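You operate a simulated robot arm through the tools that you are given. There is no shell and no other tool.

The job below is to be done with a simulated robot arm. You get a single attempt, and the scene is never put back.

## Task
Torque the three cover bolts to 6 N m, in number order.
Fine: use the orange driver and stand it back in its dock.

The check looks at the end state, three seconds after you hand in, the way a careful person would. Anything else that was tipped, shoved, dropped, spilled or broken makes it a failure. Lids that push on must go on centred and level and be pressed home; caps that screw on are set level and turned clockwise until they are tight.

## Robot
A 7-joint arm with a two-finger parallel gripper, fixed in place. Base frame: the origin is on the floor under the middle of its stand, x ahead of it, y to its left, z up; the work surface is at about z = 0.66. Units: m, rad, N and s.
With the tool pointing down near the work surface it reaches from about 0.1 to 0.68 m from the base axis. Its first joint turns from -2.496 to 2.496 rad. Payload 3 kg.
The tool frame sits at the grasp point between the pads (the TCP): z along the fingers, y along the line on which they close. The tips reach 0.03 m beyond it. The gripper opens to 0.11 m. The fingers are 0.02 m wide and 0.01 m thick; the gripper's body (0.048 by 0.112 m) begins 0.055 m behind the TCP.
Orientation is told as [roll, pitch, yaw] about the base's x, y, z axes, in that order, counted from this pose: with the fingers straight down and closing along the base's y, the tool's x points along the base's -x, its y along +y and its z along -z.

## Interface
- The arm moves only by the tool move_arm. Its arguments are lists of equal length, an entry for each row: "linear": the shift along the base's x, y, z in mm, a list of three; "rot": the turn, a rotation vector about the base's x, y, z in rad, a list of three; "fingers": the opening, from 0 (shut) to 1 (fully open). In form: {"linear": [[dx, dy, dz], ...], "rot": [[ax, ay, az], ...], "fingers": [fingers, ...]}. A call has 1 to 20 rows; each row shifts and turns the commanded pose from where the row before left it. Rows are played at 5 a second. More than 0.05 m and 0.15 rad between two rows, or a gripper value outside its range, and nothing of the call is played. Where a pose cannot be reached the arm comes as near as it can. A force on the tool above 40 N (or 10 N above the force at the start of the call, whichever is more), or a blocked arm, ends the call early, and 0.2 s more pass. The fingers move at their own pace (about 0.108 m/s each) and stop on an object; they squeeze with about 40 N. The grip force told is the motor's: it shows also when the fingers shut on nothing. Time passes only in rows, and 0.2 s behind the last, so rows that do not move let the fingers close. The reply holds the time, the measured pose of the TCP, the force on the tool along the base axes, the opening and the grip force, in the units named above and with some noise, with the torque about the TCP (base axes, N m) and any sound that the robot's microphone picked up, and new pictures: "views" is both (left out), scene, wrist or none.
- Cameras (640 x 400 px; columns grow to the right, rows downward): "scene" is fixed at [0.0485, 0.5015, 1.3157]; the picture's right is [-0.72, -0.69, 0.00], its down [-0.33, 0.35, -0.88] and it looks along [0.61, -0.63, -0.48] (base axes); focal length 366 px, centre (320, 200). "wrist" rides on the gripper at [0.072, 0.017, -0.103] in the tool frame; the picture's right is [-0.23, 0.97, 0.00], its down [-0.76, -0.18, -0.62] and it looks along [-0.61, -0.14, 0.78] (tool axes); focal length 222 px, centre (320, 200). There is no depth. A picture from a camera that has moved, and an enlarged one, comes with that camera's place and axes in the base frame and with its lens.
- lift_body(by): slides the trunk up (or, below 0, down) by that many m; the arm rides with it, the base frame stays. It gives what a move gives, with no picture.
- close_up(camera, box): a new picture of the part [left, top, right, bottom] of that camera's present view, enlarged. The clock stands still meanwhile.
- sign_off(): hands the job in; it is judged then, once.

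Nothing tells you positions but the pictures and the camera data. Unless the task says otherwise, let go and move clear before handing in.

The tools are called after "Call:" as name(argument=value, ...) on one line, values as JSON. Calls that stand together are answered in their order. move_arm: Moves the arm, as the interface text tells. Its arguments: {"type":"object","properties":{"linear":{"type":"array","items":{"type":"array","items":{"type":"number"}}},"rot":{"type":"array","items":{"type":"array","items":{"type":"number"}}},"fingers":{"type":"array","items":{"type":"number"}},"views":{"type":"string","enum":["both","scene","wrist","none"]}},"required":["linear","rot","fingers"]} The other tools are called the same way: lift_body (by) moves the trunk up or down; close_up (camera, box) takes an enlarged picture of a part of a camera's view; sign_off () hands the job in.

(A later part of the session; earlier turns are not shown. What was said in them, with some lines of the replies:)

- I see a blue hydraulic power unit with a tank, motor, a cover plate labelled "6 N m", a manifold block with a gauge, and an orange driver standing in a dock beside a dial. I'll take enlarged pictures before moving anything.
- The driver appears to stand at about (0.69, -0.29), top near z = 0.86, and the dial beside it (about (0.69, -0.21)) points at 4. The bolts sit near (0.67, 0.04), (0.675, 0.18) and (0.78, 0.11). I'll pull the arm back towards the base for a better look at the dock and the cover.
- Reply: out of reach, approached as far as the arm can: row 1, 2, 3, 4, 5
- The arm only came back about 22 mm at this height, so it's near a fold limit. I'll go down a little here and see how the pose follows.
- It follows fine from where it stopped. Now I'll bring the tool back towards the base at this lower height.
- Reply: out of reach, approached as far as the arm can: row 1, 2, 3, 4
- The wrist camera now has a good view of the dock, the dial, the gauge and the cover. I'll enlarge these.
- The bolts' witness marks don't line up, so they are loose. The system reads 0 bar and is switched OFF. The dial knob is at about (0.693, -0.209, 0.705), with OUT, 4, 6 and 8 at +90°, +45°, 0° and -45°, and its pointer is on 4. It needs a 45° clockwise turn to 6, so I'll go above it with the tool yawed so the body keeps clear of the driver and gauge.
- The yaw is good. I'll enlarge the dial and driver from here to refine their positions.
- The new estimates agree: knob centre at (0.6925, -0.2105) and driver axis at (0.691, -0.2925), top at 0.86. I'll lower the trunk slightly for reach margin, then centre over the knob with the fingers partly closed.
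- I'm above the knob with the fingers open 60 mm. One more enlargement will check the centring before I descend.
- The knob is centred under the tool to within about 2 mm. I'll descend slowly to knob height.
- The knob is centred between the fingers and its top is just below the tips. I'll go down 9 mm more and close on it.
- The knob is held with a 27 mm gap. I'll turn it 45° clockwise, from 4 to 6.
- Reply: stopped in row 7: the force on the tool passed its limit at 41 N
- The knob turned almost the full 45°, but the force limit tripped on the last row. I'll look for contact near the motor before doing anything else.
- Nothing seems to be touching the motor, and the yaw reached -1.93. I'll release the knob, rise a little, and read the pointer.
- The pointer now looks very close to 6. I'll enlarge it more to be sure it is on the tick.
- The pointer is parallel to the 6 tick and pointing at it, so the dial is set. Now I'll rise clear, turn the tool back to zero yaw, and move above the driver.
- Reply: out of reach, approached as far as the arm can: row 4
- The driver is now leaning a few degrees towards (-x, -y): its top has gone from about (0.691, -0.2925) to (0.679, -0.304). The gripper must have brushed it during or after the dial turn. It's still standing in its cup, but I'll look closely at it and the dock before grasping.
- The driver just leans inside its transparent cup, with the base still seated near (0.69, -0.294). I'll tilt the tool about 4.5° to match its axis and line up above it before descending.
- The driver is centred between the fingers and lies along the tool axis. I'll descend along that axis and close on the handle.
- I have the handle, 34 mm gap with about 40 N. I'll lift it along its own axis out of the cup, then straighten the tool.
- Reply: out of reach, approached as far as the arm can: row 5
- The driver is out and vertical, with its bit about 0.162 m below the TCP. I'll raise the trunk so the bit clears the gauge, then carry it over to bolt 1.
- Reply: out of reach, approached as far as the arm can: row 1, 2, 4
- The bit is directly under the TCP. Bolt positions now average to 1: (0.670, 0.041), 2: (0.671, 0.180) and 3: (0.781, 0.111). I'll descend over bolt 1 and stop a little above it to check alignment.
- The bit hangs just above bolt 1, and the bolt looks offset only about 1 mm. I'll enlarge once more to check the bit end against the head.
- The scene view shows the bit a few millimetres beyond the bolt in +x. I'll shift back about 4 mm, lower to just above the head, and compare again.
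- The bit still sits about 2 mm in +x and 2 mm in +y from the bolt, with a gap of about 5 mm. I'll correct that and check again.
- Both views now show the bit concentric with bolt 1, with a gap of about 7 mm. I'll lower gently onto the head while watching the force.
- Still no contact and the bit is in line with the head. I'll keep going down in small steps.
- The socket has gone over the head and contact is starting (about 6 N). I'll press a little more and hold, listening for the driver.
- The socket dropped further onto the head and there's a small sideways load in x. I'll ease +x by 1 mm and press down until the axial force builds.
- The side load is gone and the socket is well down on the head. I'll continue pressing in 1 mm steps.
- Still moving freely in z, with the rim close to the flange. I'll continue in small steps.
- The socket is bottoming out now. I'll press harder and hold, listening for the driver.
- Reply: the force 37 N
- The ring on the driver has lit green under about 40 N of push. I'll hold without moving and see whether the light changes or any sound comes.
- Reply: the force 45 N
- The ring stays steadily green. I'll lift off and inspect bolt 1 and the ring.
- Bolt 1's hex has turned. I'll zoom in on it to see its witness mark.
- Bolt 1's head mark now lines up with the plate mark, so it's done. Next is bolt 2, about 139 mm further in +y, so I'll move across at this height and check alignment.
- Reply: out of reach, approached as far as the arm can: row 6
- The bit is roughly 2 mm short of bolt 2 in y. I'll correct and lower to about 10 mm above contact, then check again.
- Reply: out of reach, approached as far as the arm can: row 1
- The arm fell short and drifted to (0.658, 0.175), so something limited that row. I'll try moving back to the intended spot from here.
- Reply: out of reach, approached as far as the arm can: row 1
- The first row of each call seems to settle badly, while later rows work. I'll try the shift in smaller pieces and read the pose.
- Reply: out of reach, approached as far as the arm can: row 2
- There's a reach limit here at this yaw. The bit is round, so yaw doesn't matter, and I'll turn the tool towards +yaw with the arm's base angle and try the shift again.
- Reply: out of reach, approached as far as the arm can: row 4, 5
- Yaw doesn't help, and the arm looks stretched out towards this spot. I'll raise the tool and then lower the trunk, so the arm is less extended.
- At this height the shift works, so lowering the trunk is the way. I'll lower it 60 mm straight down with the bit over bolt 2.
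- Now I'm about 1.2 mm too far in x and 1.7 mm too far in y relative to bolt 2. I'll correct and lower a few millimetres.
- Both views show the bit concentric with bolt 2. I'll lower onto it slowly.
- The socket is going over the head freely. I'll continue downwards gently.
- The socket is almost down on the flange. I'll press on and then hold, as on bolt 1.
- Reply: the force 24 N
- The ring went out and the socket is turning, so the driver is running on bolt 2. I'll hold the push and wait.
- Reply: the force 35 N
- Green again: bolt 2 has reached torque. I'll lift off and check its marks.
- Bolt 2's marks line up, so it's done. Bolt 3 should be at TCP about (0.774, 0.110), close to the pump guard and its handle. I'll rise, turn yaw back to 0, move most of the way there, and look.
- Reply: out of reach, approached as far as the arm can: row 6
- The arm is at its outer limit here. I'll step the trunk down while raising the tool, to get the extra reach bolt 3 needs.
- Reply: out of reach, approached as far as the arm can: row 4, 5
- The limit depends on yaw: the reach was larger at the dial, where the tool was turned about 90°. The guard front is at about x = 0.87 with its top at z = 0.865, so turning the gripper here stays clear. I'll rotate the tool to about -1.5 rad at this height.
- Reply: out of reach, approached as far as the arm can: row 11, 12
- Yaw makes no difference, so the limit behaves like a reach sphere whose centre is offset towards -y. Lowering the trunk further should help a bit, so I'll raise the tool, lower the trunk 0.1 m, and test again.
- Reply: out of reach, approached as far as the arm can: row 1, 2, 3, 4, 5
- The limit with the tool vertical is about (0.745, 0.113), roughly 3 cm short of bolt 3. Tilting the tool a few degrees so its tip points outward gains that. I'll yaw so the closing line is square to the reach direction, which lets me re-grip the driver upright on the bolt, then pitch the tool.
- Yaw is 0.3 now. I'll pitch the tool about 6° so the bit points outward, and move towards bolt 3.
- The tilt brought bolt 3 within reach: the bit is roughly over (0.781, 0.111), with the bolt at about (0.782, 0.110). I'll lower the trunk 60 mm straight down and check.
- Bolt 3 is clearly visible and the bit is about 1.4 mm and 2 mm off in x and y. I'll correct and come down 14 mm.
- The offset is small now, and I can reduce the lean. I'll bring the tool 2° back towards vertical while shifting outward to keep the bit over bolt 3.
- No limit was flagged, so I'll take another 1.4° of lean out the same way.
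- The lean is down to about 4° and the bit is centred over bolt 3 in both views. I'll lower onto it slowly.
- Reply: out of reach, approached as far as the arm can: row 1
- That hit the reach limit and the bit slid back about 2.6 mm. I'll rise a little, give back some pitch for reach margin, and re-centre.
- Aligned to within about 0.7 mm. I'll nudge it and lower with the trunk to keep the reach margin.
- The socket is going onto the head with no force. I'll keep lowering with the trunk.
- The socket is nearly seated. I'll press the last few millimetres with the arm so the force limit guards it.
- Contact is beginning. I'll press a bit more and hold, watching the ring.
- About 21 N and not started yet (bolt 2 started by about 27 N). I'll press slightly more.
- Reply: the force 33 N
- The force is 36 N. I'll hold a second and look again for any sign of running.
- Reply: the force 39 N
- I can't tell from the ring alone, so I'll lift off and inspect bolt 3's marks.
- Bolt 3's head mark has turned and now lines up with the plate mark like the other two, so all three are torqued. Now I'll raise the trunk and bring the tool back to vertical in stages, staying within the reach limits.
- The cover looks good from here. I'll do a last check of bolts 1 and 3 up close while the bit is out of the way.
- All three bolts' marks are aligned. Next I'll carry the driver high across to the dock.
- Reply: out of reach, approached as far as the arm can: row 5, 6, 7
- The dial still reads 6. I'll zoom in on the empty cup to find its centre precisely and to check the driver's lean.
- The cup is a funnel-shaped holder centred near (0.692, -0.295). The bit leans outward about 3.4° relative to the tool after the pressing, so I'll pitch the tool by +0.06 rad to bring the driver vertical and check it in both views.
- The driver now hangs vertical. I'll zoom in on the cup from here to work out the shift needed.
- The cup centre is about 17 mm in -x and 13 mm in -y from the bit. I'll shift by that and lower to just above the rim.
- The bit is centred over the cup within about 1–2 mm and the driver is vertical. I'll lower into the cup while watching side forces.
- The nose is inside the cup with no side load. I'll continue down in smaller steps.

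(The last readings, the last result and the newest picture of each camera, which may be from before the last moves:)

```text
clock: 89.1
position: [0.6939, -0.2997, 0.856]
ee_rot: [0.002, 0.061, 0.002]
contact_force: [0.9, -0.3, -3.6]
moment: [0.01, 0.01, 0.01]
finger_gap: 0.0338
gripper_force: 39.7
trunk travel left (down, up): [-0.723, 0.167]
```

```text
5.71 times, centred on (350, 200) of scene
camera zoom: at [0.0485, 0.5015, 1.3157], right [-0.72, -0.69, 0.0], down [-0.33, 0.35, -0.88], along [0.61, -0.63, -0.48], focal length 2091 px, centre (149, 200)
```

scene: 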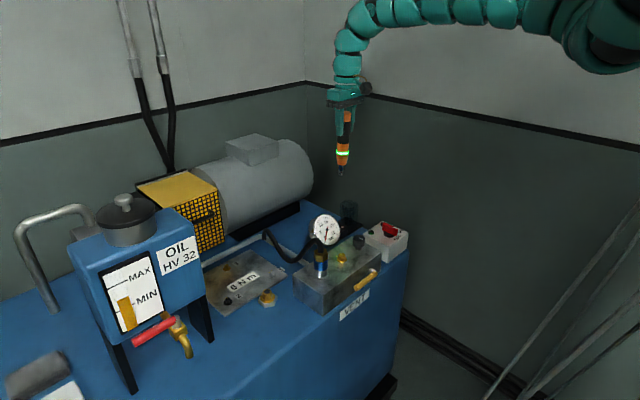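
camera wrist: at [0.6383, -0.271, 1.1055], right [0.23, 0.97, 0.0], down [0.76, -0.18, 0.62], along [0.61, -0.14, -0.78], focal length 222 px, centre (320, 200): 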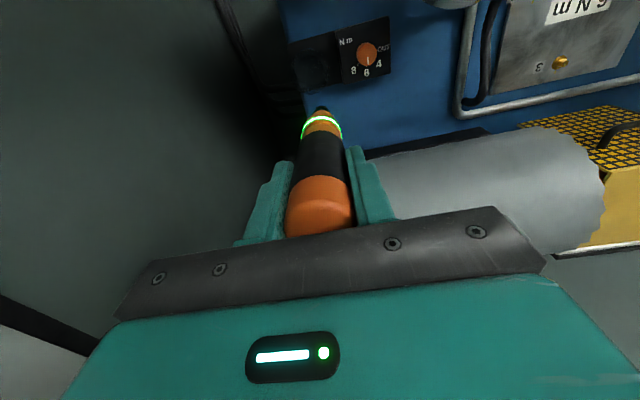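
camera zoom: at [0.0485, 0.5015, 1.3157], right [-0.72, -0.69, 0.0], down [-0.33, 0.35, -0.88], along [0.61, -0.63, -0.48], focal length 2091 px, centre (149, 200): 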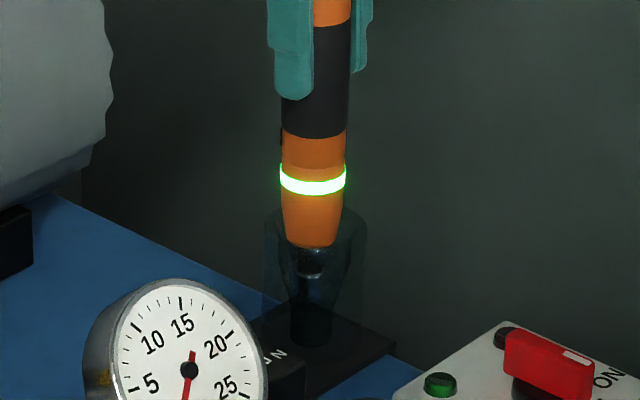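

Still free. I'll continue to the seat.

Call:
move_arm(linear=[[0, 0, -5], [0, 0, -5], [0, 0, -4], [0, 0, -3], [0, 0, 0]], rot=[[0, 0, 0], [0, 0, 0], [0, 0, 0], [0, 0, 0], [0, 0, 0]], fingers=[0.2, 0.2, 0.2, 0.2, 0.2], views="none")

Call:
close_up(camera="scene", box=[325, 165, 375, 235])

Call:
close_up(camera="wrist", box=[270, 40, 370, 130])

```text
clock: 90.3
position: [0.6922, -0.2974, 0.8406]
ee_rot: [0.001, 0.058, 0.002]
contact_force: [-8.5, 7.7, 10.0]
moment: [1.03, 0.72, 0.06]
finger_gap: 0.0341
gripper_force: 40.1
trunk travel left (down, up): [-0.723, 0.167]
```

```text
5.71 times, centred on (350, 200) of scene
camera zoom: at [0.0485, 0.5015, 1.3157], right [-0.72, -0.69, 0.0], down [-0.33, 0.35, -0.88], along [0.61, -0.63, -0.48], focal length 2091 px, centre (149, 200)
```

zoom: 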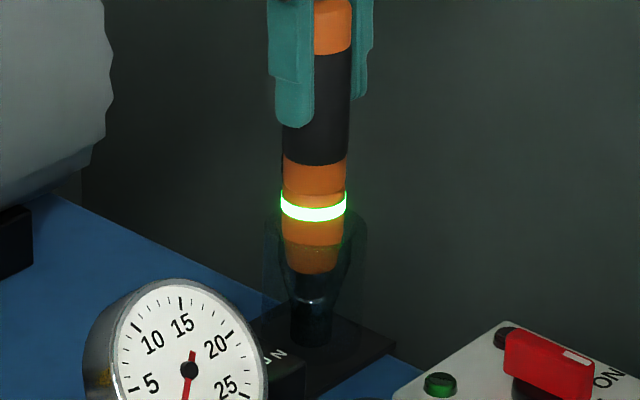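

```text
4.44 times, centred on (320, 85) of wrist
camera zoom: at [0.6266, -0.2829, 0.9479], right [0.23, 0.97, -0.01], down [0.8, -0.18, 0.58], along [0.56, -0.14, -0.82], focal length 987 px, centre (320, 711)
```

zoom: 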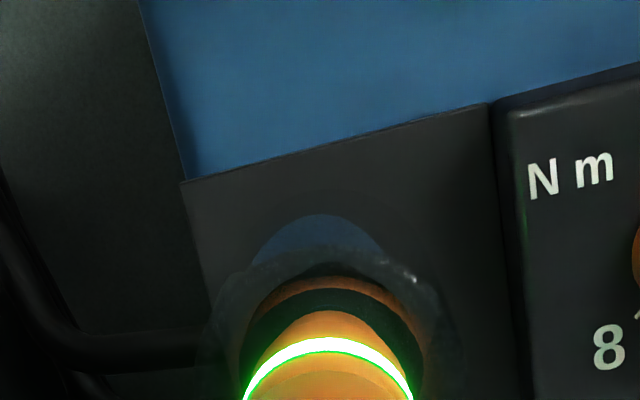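

The cup wall pushes the driver towards -x and +y, so it's about 2 mm off in that sense. I'll ease up slightly, shift, and continue.

Call:
move_arm(linear=[[0, 0, 4], [-2, 2, 0], [0, 0, -3], [0, 0, -3], [0, 0, 0]], rot=[[0, 0, 0], [0, 0, 0], [0, 0, 0], [0, 0, 0], [0, 0, 0]], fingers=[0.2, 0.2, 0.2, 0.2, 0.2], views="none")

```text
clock: 91.5
position: [0.6926, -0.2977, 0.8363]
ee_rot: [0.0, 0.06, -0.001]
contact_force: [1.3, -0.8, -3.9]
moment: [-0.01, 0.01, 0.01]
finger_gap: 0.0342
gripper_force: 40.1
trunk travel left (down, up): [-0.723, 0.167]
```

The side load is gone. I'll go down in 2 mm steps to the seat.

Call:
move_arm(linear=[[0, 0, -2], [0, 0, -2], [0, 0, -2], [0, 0, 0]], rot=[[0, 0, 0], [0, 0, 0], [0, 0, 0], [0, 0, 0]], fingers=[0.2, 0.2, 0.2, 0.2], views="none")

Call:
close_up(camera="scene", box=[325, 165, 375, 235])

```text
clock: 92.5
position: [0.6912, -0.2989, 0.8286]
ee_rot: [0.001, 0.06, 0.0]
contact_force: [-0.5, 1.0, -2.9]
moment: [0.23, 0.04, 0.01]
finger_gap: 0.0337
gripper_force: 40.1
trunk travel left (down, up): [-0.723, 0.167]
```

```text
5.71 times, centred on (350, 200) of scene
camera zoom: at [0.0485, 0.5015, 1.3157], right [-0.72, -0.69, 0.0], down [-0.33, 0.35, -0.88], along [0.61, -0.63, -0.48], focal length 2091 px, centre (149, 200)
```

zoom: 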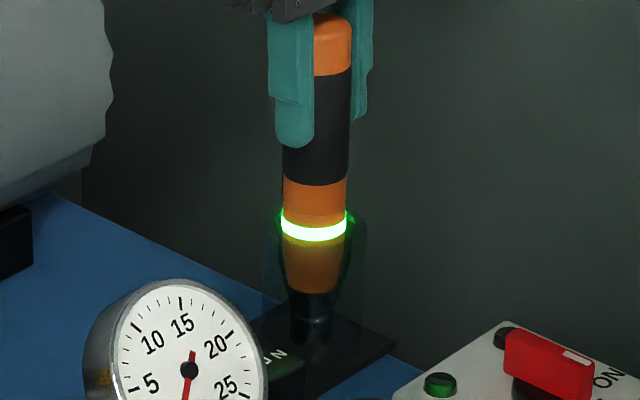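

It's within about 3 mm of the original seated height. I'll go down gently until it touches the bottom.

Call:
move_arm(linear=[[0, 0, -1.5], [0, 0, -1.5], [0, 0, -1], [0, 0, 0]], rot=[[0, 0, 0], [0, 0, 0], [0, 0, 0], [0, 0, 0]], fingers=[0.2, 0.2, 0.2, 0.2], views="none")

Call:
close_up(camera="scene", box=[325, 165, 375, 235])

```text
clock: 93.5
position: [0.692, -0.299, 0.8288]
ee_rot: [0.001, 0.056, -0.001]
contact_force: [-1.5, 1.4, 20.8]
moment: [0.24, 0.04, 0.02]
finger_gap: 0.0339
gripper_force: 40.3
trunk travel left (down, up): [-0.723, 0.167]
```

```text
5.71 times, centred on (350, 200) of scene
camera zoom: at [0.0485, 0.5015, 1.3157], right [-0.72, -0.69, 0.0], down [-0.33, 0.35, -0.88], along [0.61, -0.63, -0.48], focal length 2091 px, centre (149, 200)
```

zoom: 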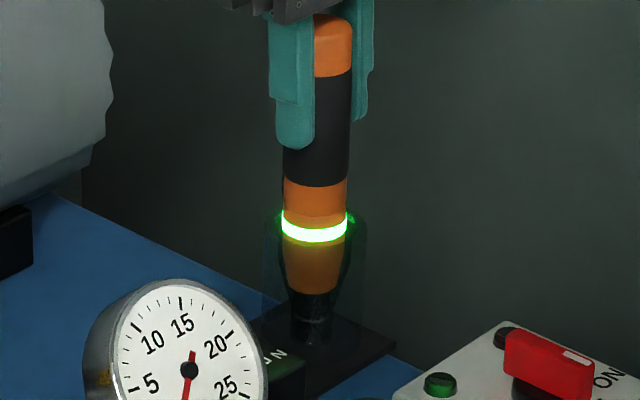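

The driver is seated on the bottom with about 24 N. I'll take off the push, then open the fingers.

Call:
move_arm(linear=[[0, 0, 1.5], [0, 0, 1], [0, 0, 0]], rot=[[0, 0, 0], [0, 0, 0], [0, 0, 0]], fingers=[0.2, 0.2, 0.2], views="none")

```text
clock: 94.3
position: [0.6906, -0.2981, 0.8279]
ee_rot: [0.001, 0.059, 0.0]
contact_force: [2.0, 0.0, 5.7]
moment: [0.06, -0.51, 0.0]
finger_gap: 0.0341
gripper_force: 40.0
trunk travel left (down, up): [-0.723, 0.167]
```

Call:
move_arm(linear=[[0, 0, 0.7], [0, 0, 0], [0, 0, 0], [0, 0, 0], [0, 0, 0]], rot=[[0, 0, 0], [0, 0, 0], [0, 0, 0], [0, 0, 0], [0, 0, 0]], fingers=[0.2, 0.34, 0.4, 0.5, 0.65], views="both")

Call:
close_up(camera="scene", box=[315, 145, 385, 240])

Call:
close_up(camera="wrist", box=[230, 60, 410, 220])

```text
clock: 95.5
position: [0.6913, -0.2989, 0.8295]
ee_rot: [0.001, 0.059, 0.0]
contact_force: [0.5, 0.7, -0.3]
moment: [0.0, 0.0, -0.01]
finger_gap: 0.0716
gripper_force: 0.1
trunk travel left (down, up): [-0.723, 0.167]
camera wrist: at [0.6255, -0.2827, 0.9369], right [0.23, 0.97, -0.01], down [0.8, -0.18, 0.58], along [0.56, -0.14, -0.82], focal length 222 px, centre (320, 200)
```

scene: 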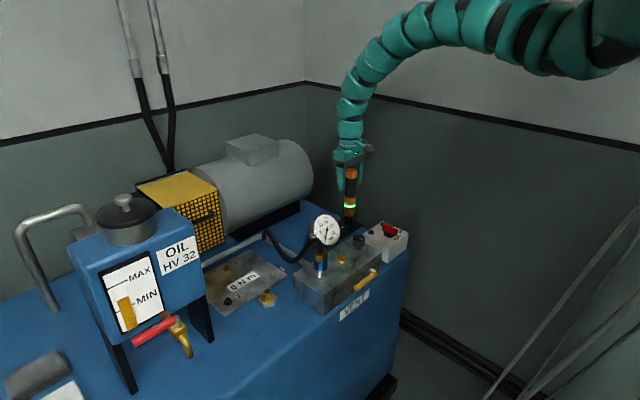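
wrist: 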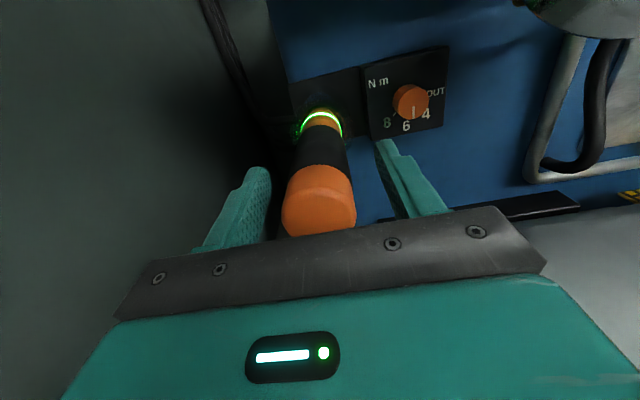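

```text
4.21 times, centred on (350, 192) of scene
camera zoom: at [0.0485, 0.5015, 1.3157], right [-0.72, -0.69, 0.0], down [-0.33, 0.35, -0.88], along [0.61, -0.63, -0.48], focal length 1541 px, centre (194, 232)
```

zoom: 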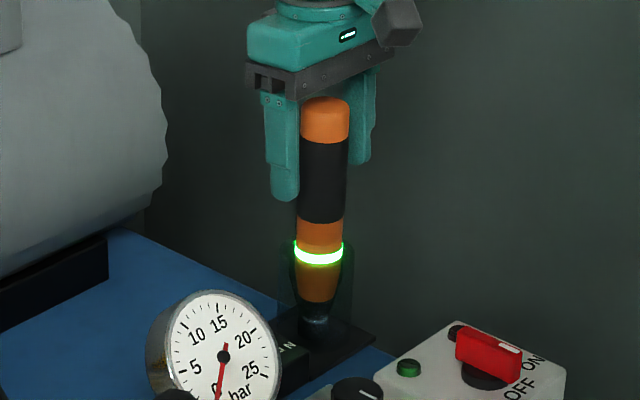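

```text
2.50 times, centred on (320, 140) of wrist
camera zoom: at [0.6255, -0.2827, 0.9369], right [0.23, 0.97, -0.01], down [0.8, -0.18, 0.58], along [0.56, -0.14, -0.82], focal length 555 px, centre (320, 350)
```

zoom: 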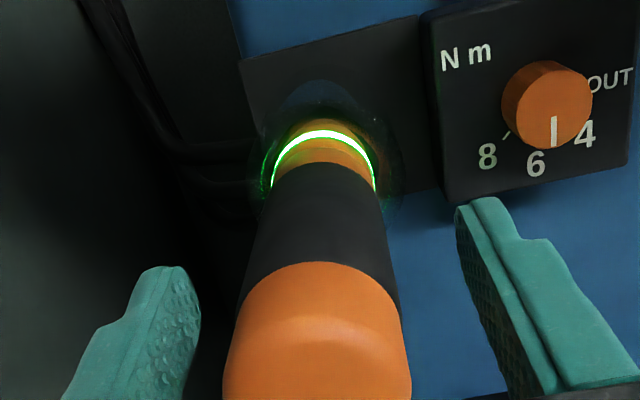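

The driver stands upright in its dock by itself and the fingers are clear of it. I'll raise the trunk so the gripper goes straight up.

Call:
lift_body(by=0.13)

Call:
close_up(camera="scene", box=[300, 90, 400, 250])

Call:
close_up(camera="wrist", box=[240, 20, 440, 160])

```text
clock: 97.1
position: [0.6921, -0.2985, 0.9585]
ee_rot: [0.002, 0.06, 0.001]
contact_force: [-0.6, -0.8, 0.1]
moment: [0.02, 0.02, -0.02]
finger_gap: 0.0711
gripper_force: 0.1
trunk travel left (down, up): [-0.853, 0.037]
```

```text
2.50 times, centred on (350, 170) of scene
camera zoom: at [0.0485, 0.5015, 1.3157], right [-0.72, -0.69, 0.0], down [-0.33, 0.35, -0.88], along [0.61, -0.63, -0.48], focal length 915 px, centre (245, 275)
```

zoom: 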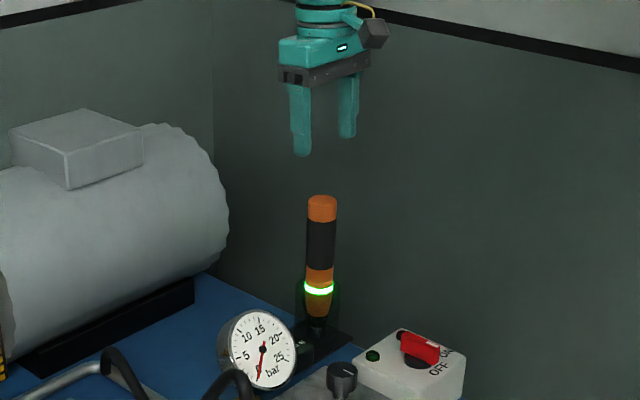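

```text
2.86 times, centred on (340, 90) of wrist
camera zoom: at [0.6257, -0.2828, 1.0667], right [0.23, 0.97, -0.01], down [0.8, -0.18, 0.58], along [0.56, -0.14, -0.82], focal length 635 px, centre (263, 514)
```

zoom: 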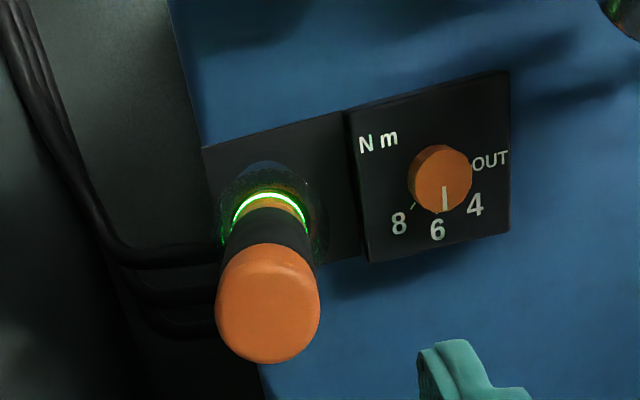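

The driver is upright in the dock with a green ring, and the dial is on 6. I'll level the tool, move it clear, and take a final look at everything.

Call:
move_arm(linear=[[5, 10, 10], [5, 20, 10], [5, 30, 0], [5, 30, 0], [0, 0, 0]], rot=[[0, -0.03, 0], [0, -0.03, 0], [0, 0, 0], [0, 0, 0], [0, 0, 0]], fingers=[0.65, 0.65, 0.65, 0.65, 0.65])

Call:
close_up(camera="scene", box=[320, 160, 380, 240])

Call:
close_up(camera="scene", box=[180, 200, 420, 330])

Call:
close_up(camera="scene", box=[205, 245, 295, 310])

```text
clock: 98.3
position: [0.708, -0.2105, 0.9786]
ee_rot: [0.002, 0.0, 0.0]
contact_force: [-0.6, 0.0, -0.3]
moment: [-0.01, -0.02, 0.0]
finger_gap: 0.0717
gripper_force: 0.0
trunk travel left (down, up): [-0.853, 0.037]
camera wrist: at [0.637, -0.1952, 1.0827], right [0.23, 0.97, 0.0], down [0.76, -0.18, 0.62], along [0.61, -0.14, -0.78], focal length 222 px, centre (320, 200)
```

scene: 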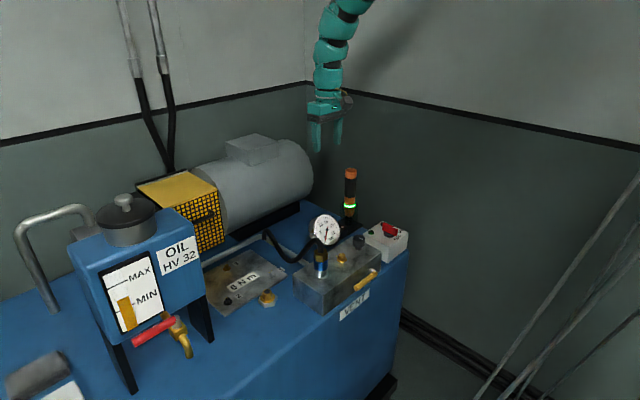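
wrist: 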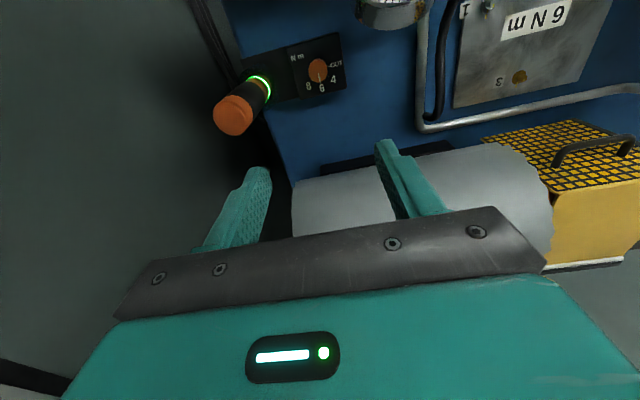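

```text
5.00 times, centred on (350, 200) of scene
camera zoom: at [0.0485, 0.5015, 1.3157], right [-0.72, -0.69, 0.0], down [-0.33, 0.35, -0.88], along [0.61, -0.63, -0.48], focal length 1830 px, centre (170, 200)
```

zoom: 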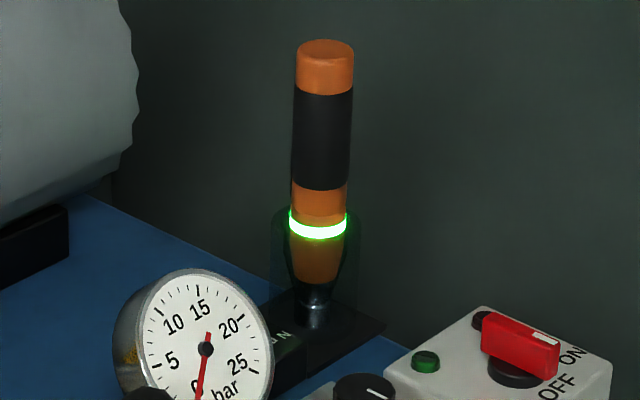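

```text
2.67 times, centred on (300, 265) of scene
camera zoom: at [0.0485, 0.5015, 1.3157], right [-0.72, -0.69, 0.0], down [-0.33, 0.35, -0.88], along [0.61, -0.63, -0.48], focal length 976 px, centre (373, 27)
```

zoom: 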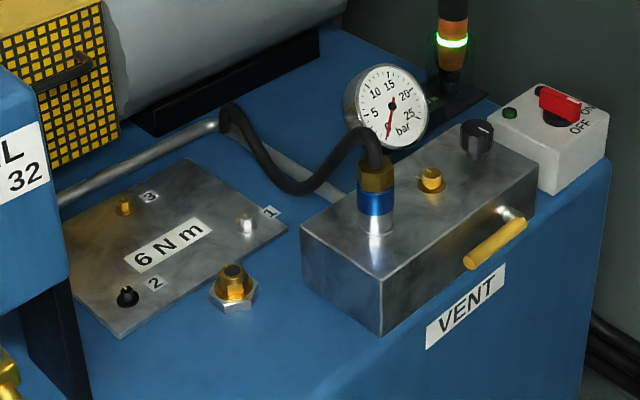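

```text
6.15 times, centred on (250, 278) of scene
camera zoom: at [0.0485, 0.5015, 1.3157], right [-0.72, -0.69, 0.0], down [-0.33, 0.35, -0.88], along [0.61, -0.63, -0.48], focal length 2252 px, centre (751, -277)
```

zoom: 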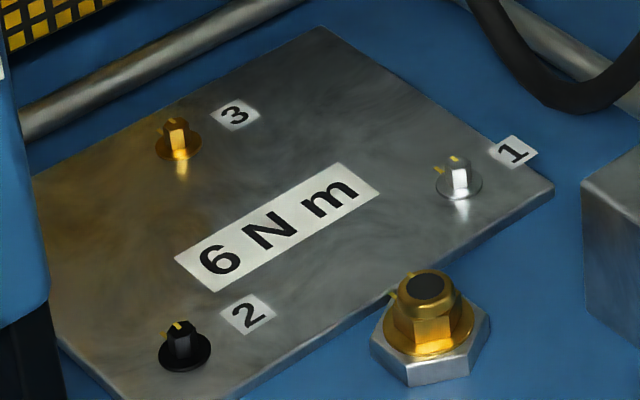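

The three bolts were run down in order 1, 2, 3 with the dial set to 6, and their witness marks all line up. The orange driver stands upright in its dock, the gripper is clear, and nothing else looks disturbed, so I'm handing in.

Call:
sign_off()

```text
The job is handed in.
```

I torqued the three cover bolts with the orange driver in the order 1, 2, 3. The dock dial started at 4, so I set it to 6 N m first. The driver's ring was green after each bolt, and all three witness marks line up with the marks on the plate. I did not see the driver running on bolt 3, so there I relied on the marks.

- **Driver nudged in its dock:** while setting the dial, the gripper brushed the driver and left it leaning a few degrees in its cup. I picked it up from there, and it is now back in the dock, upright and seated.
- **Bolt 3 driven at an angle:** the arm could not quite reach it with the tool vertical, so the driver was about 4–5° off vertical on that bolt.

The gripper is empty and clear of the bench. In the last pictures nothing else looked moved or damaged, and the dial is still on 6.
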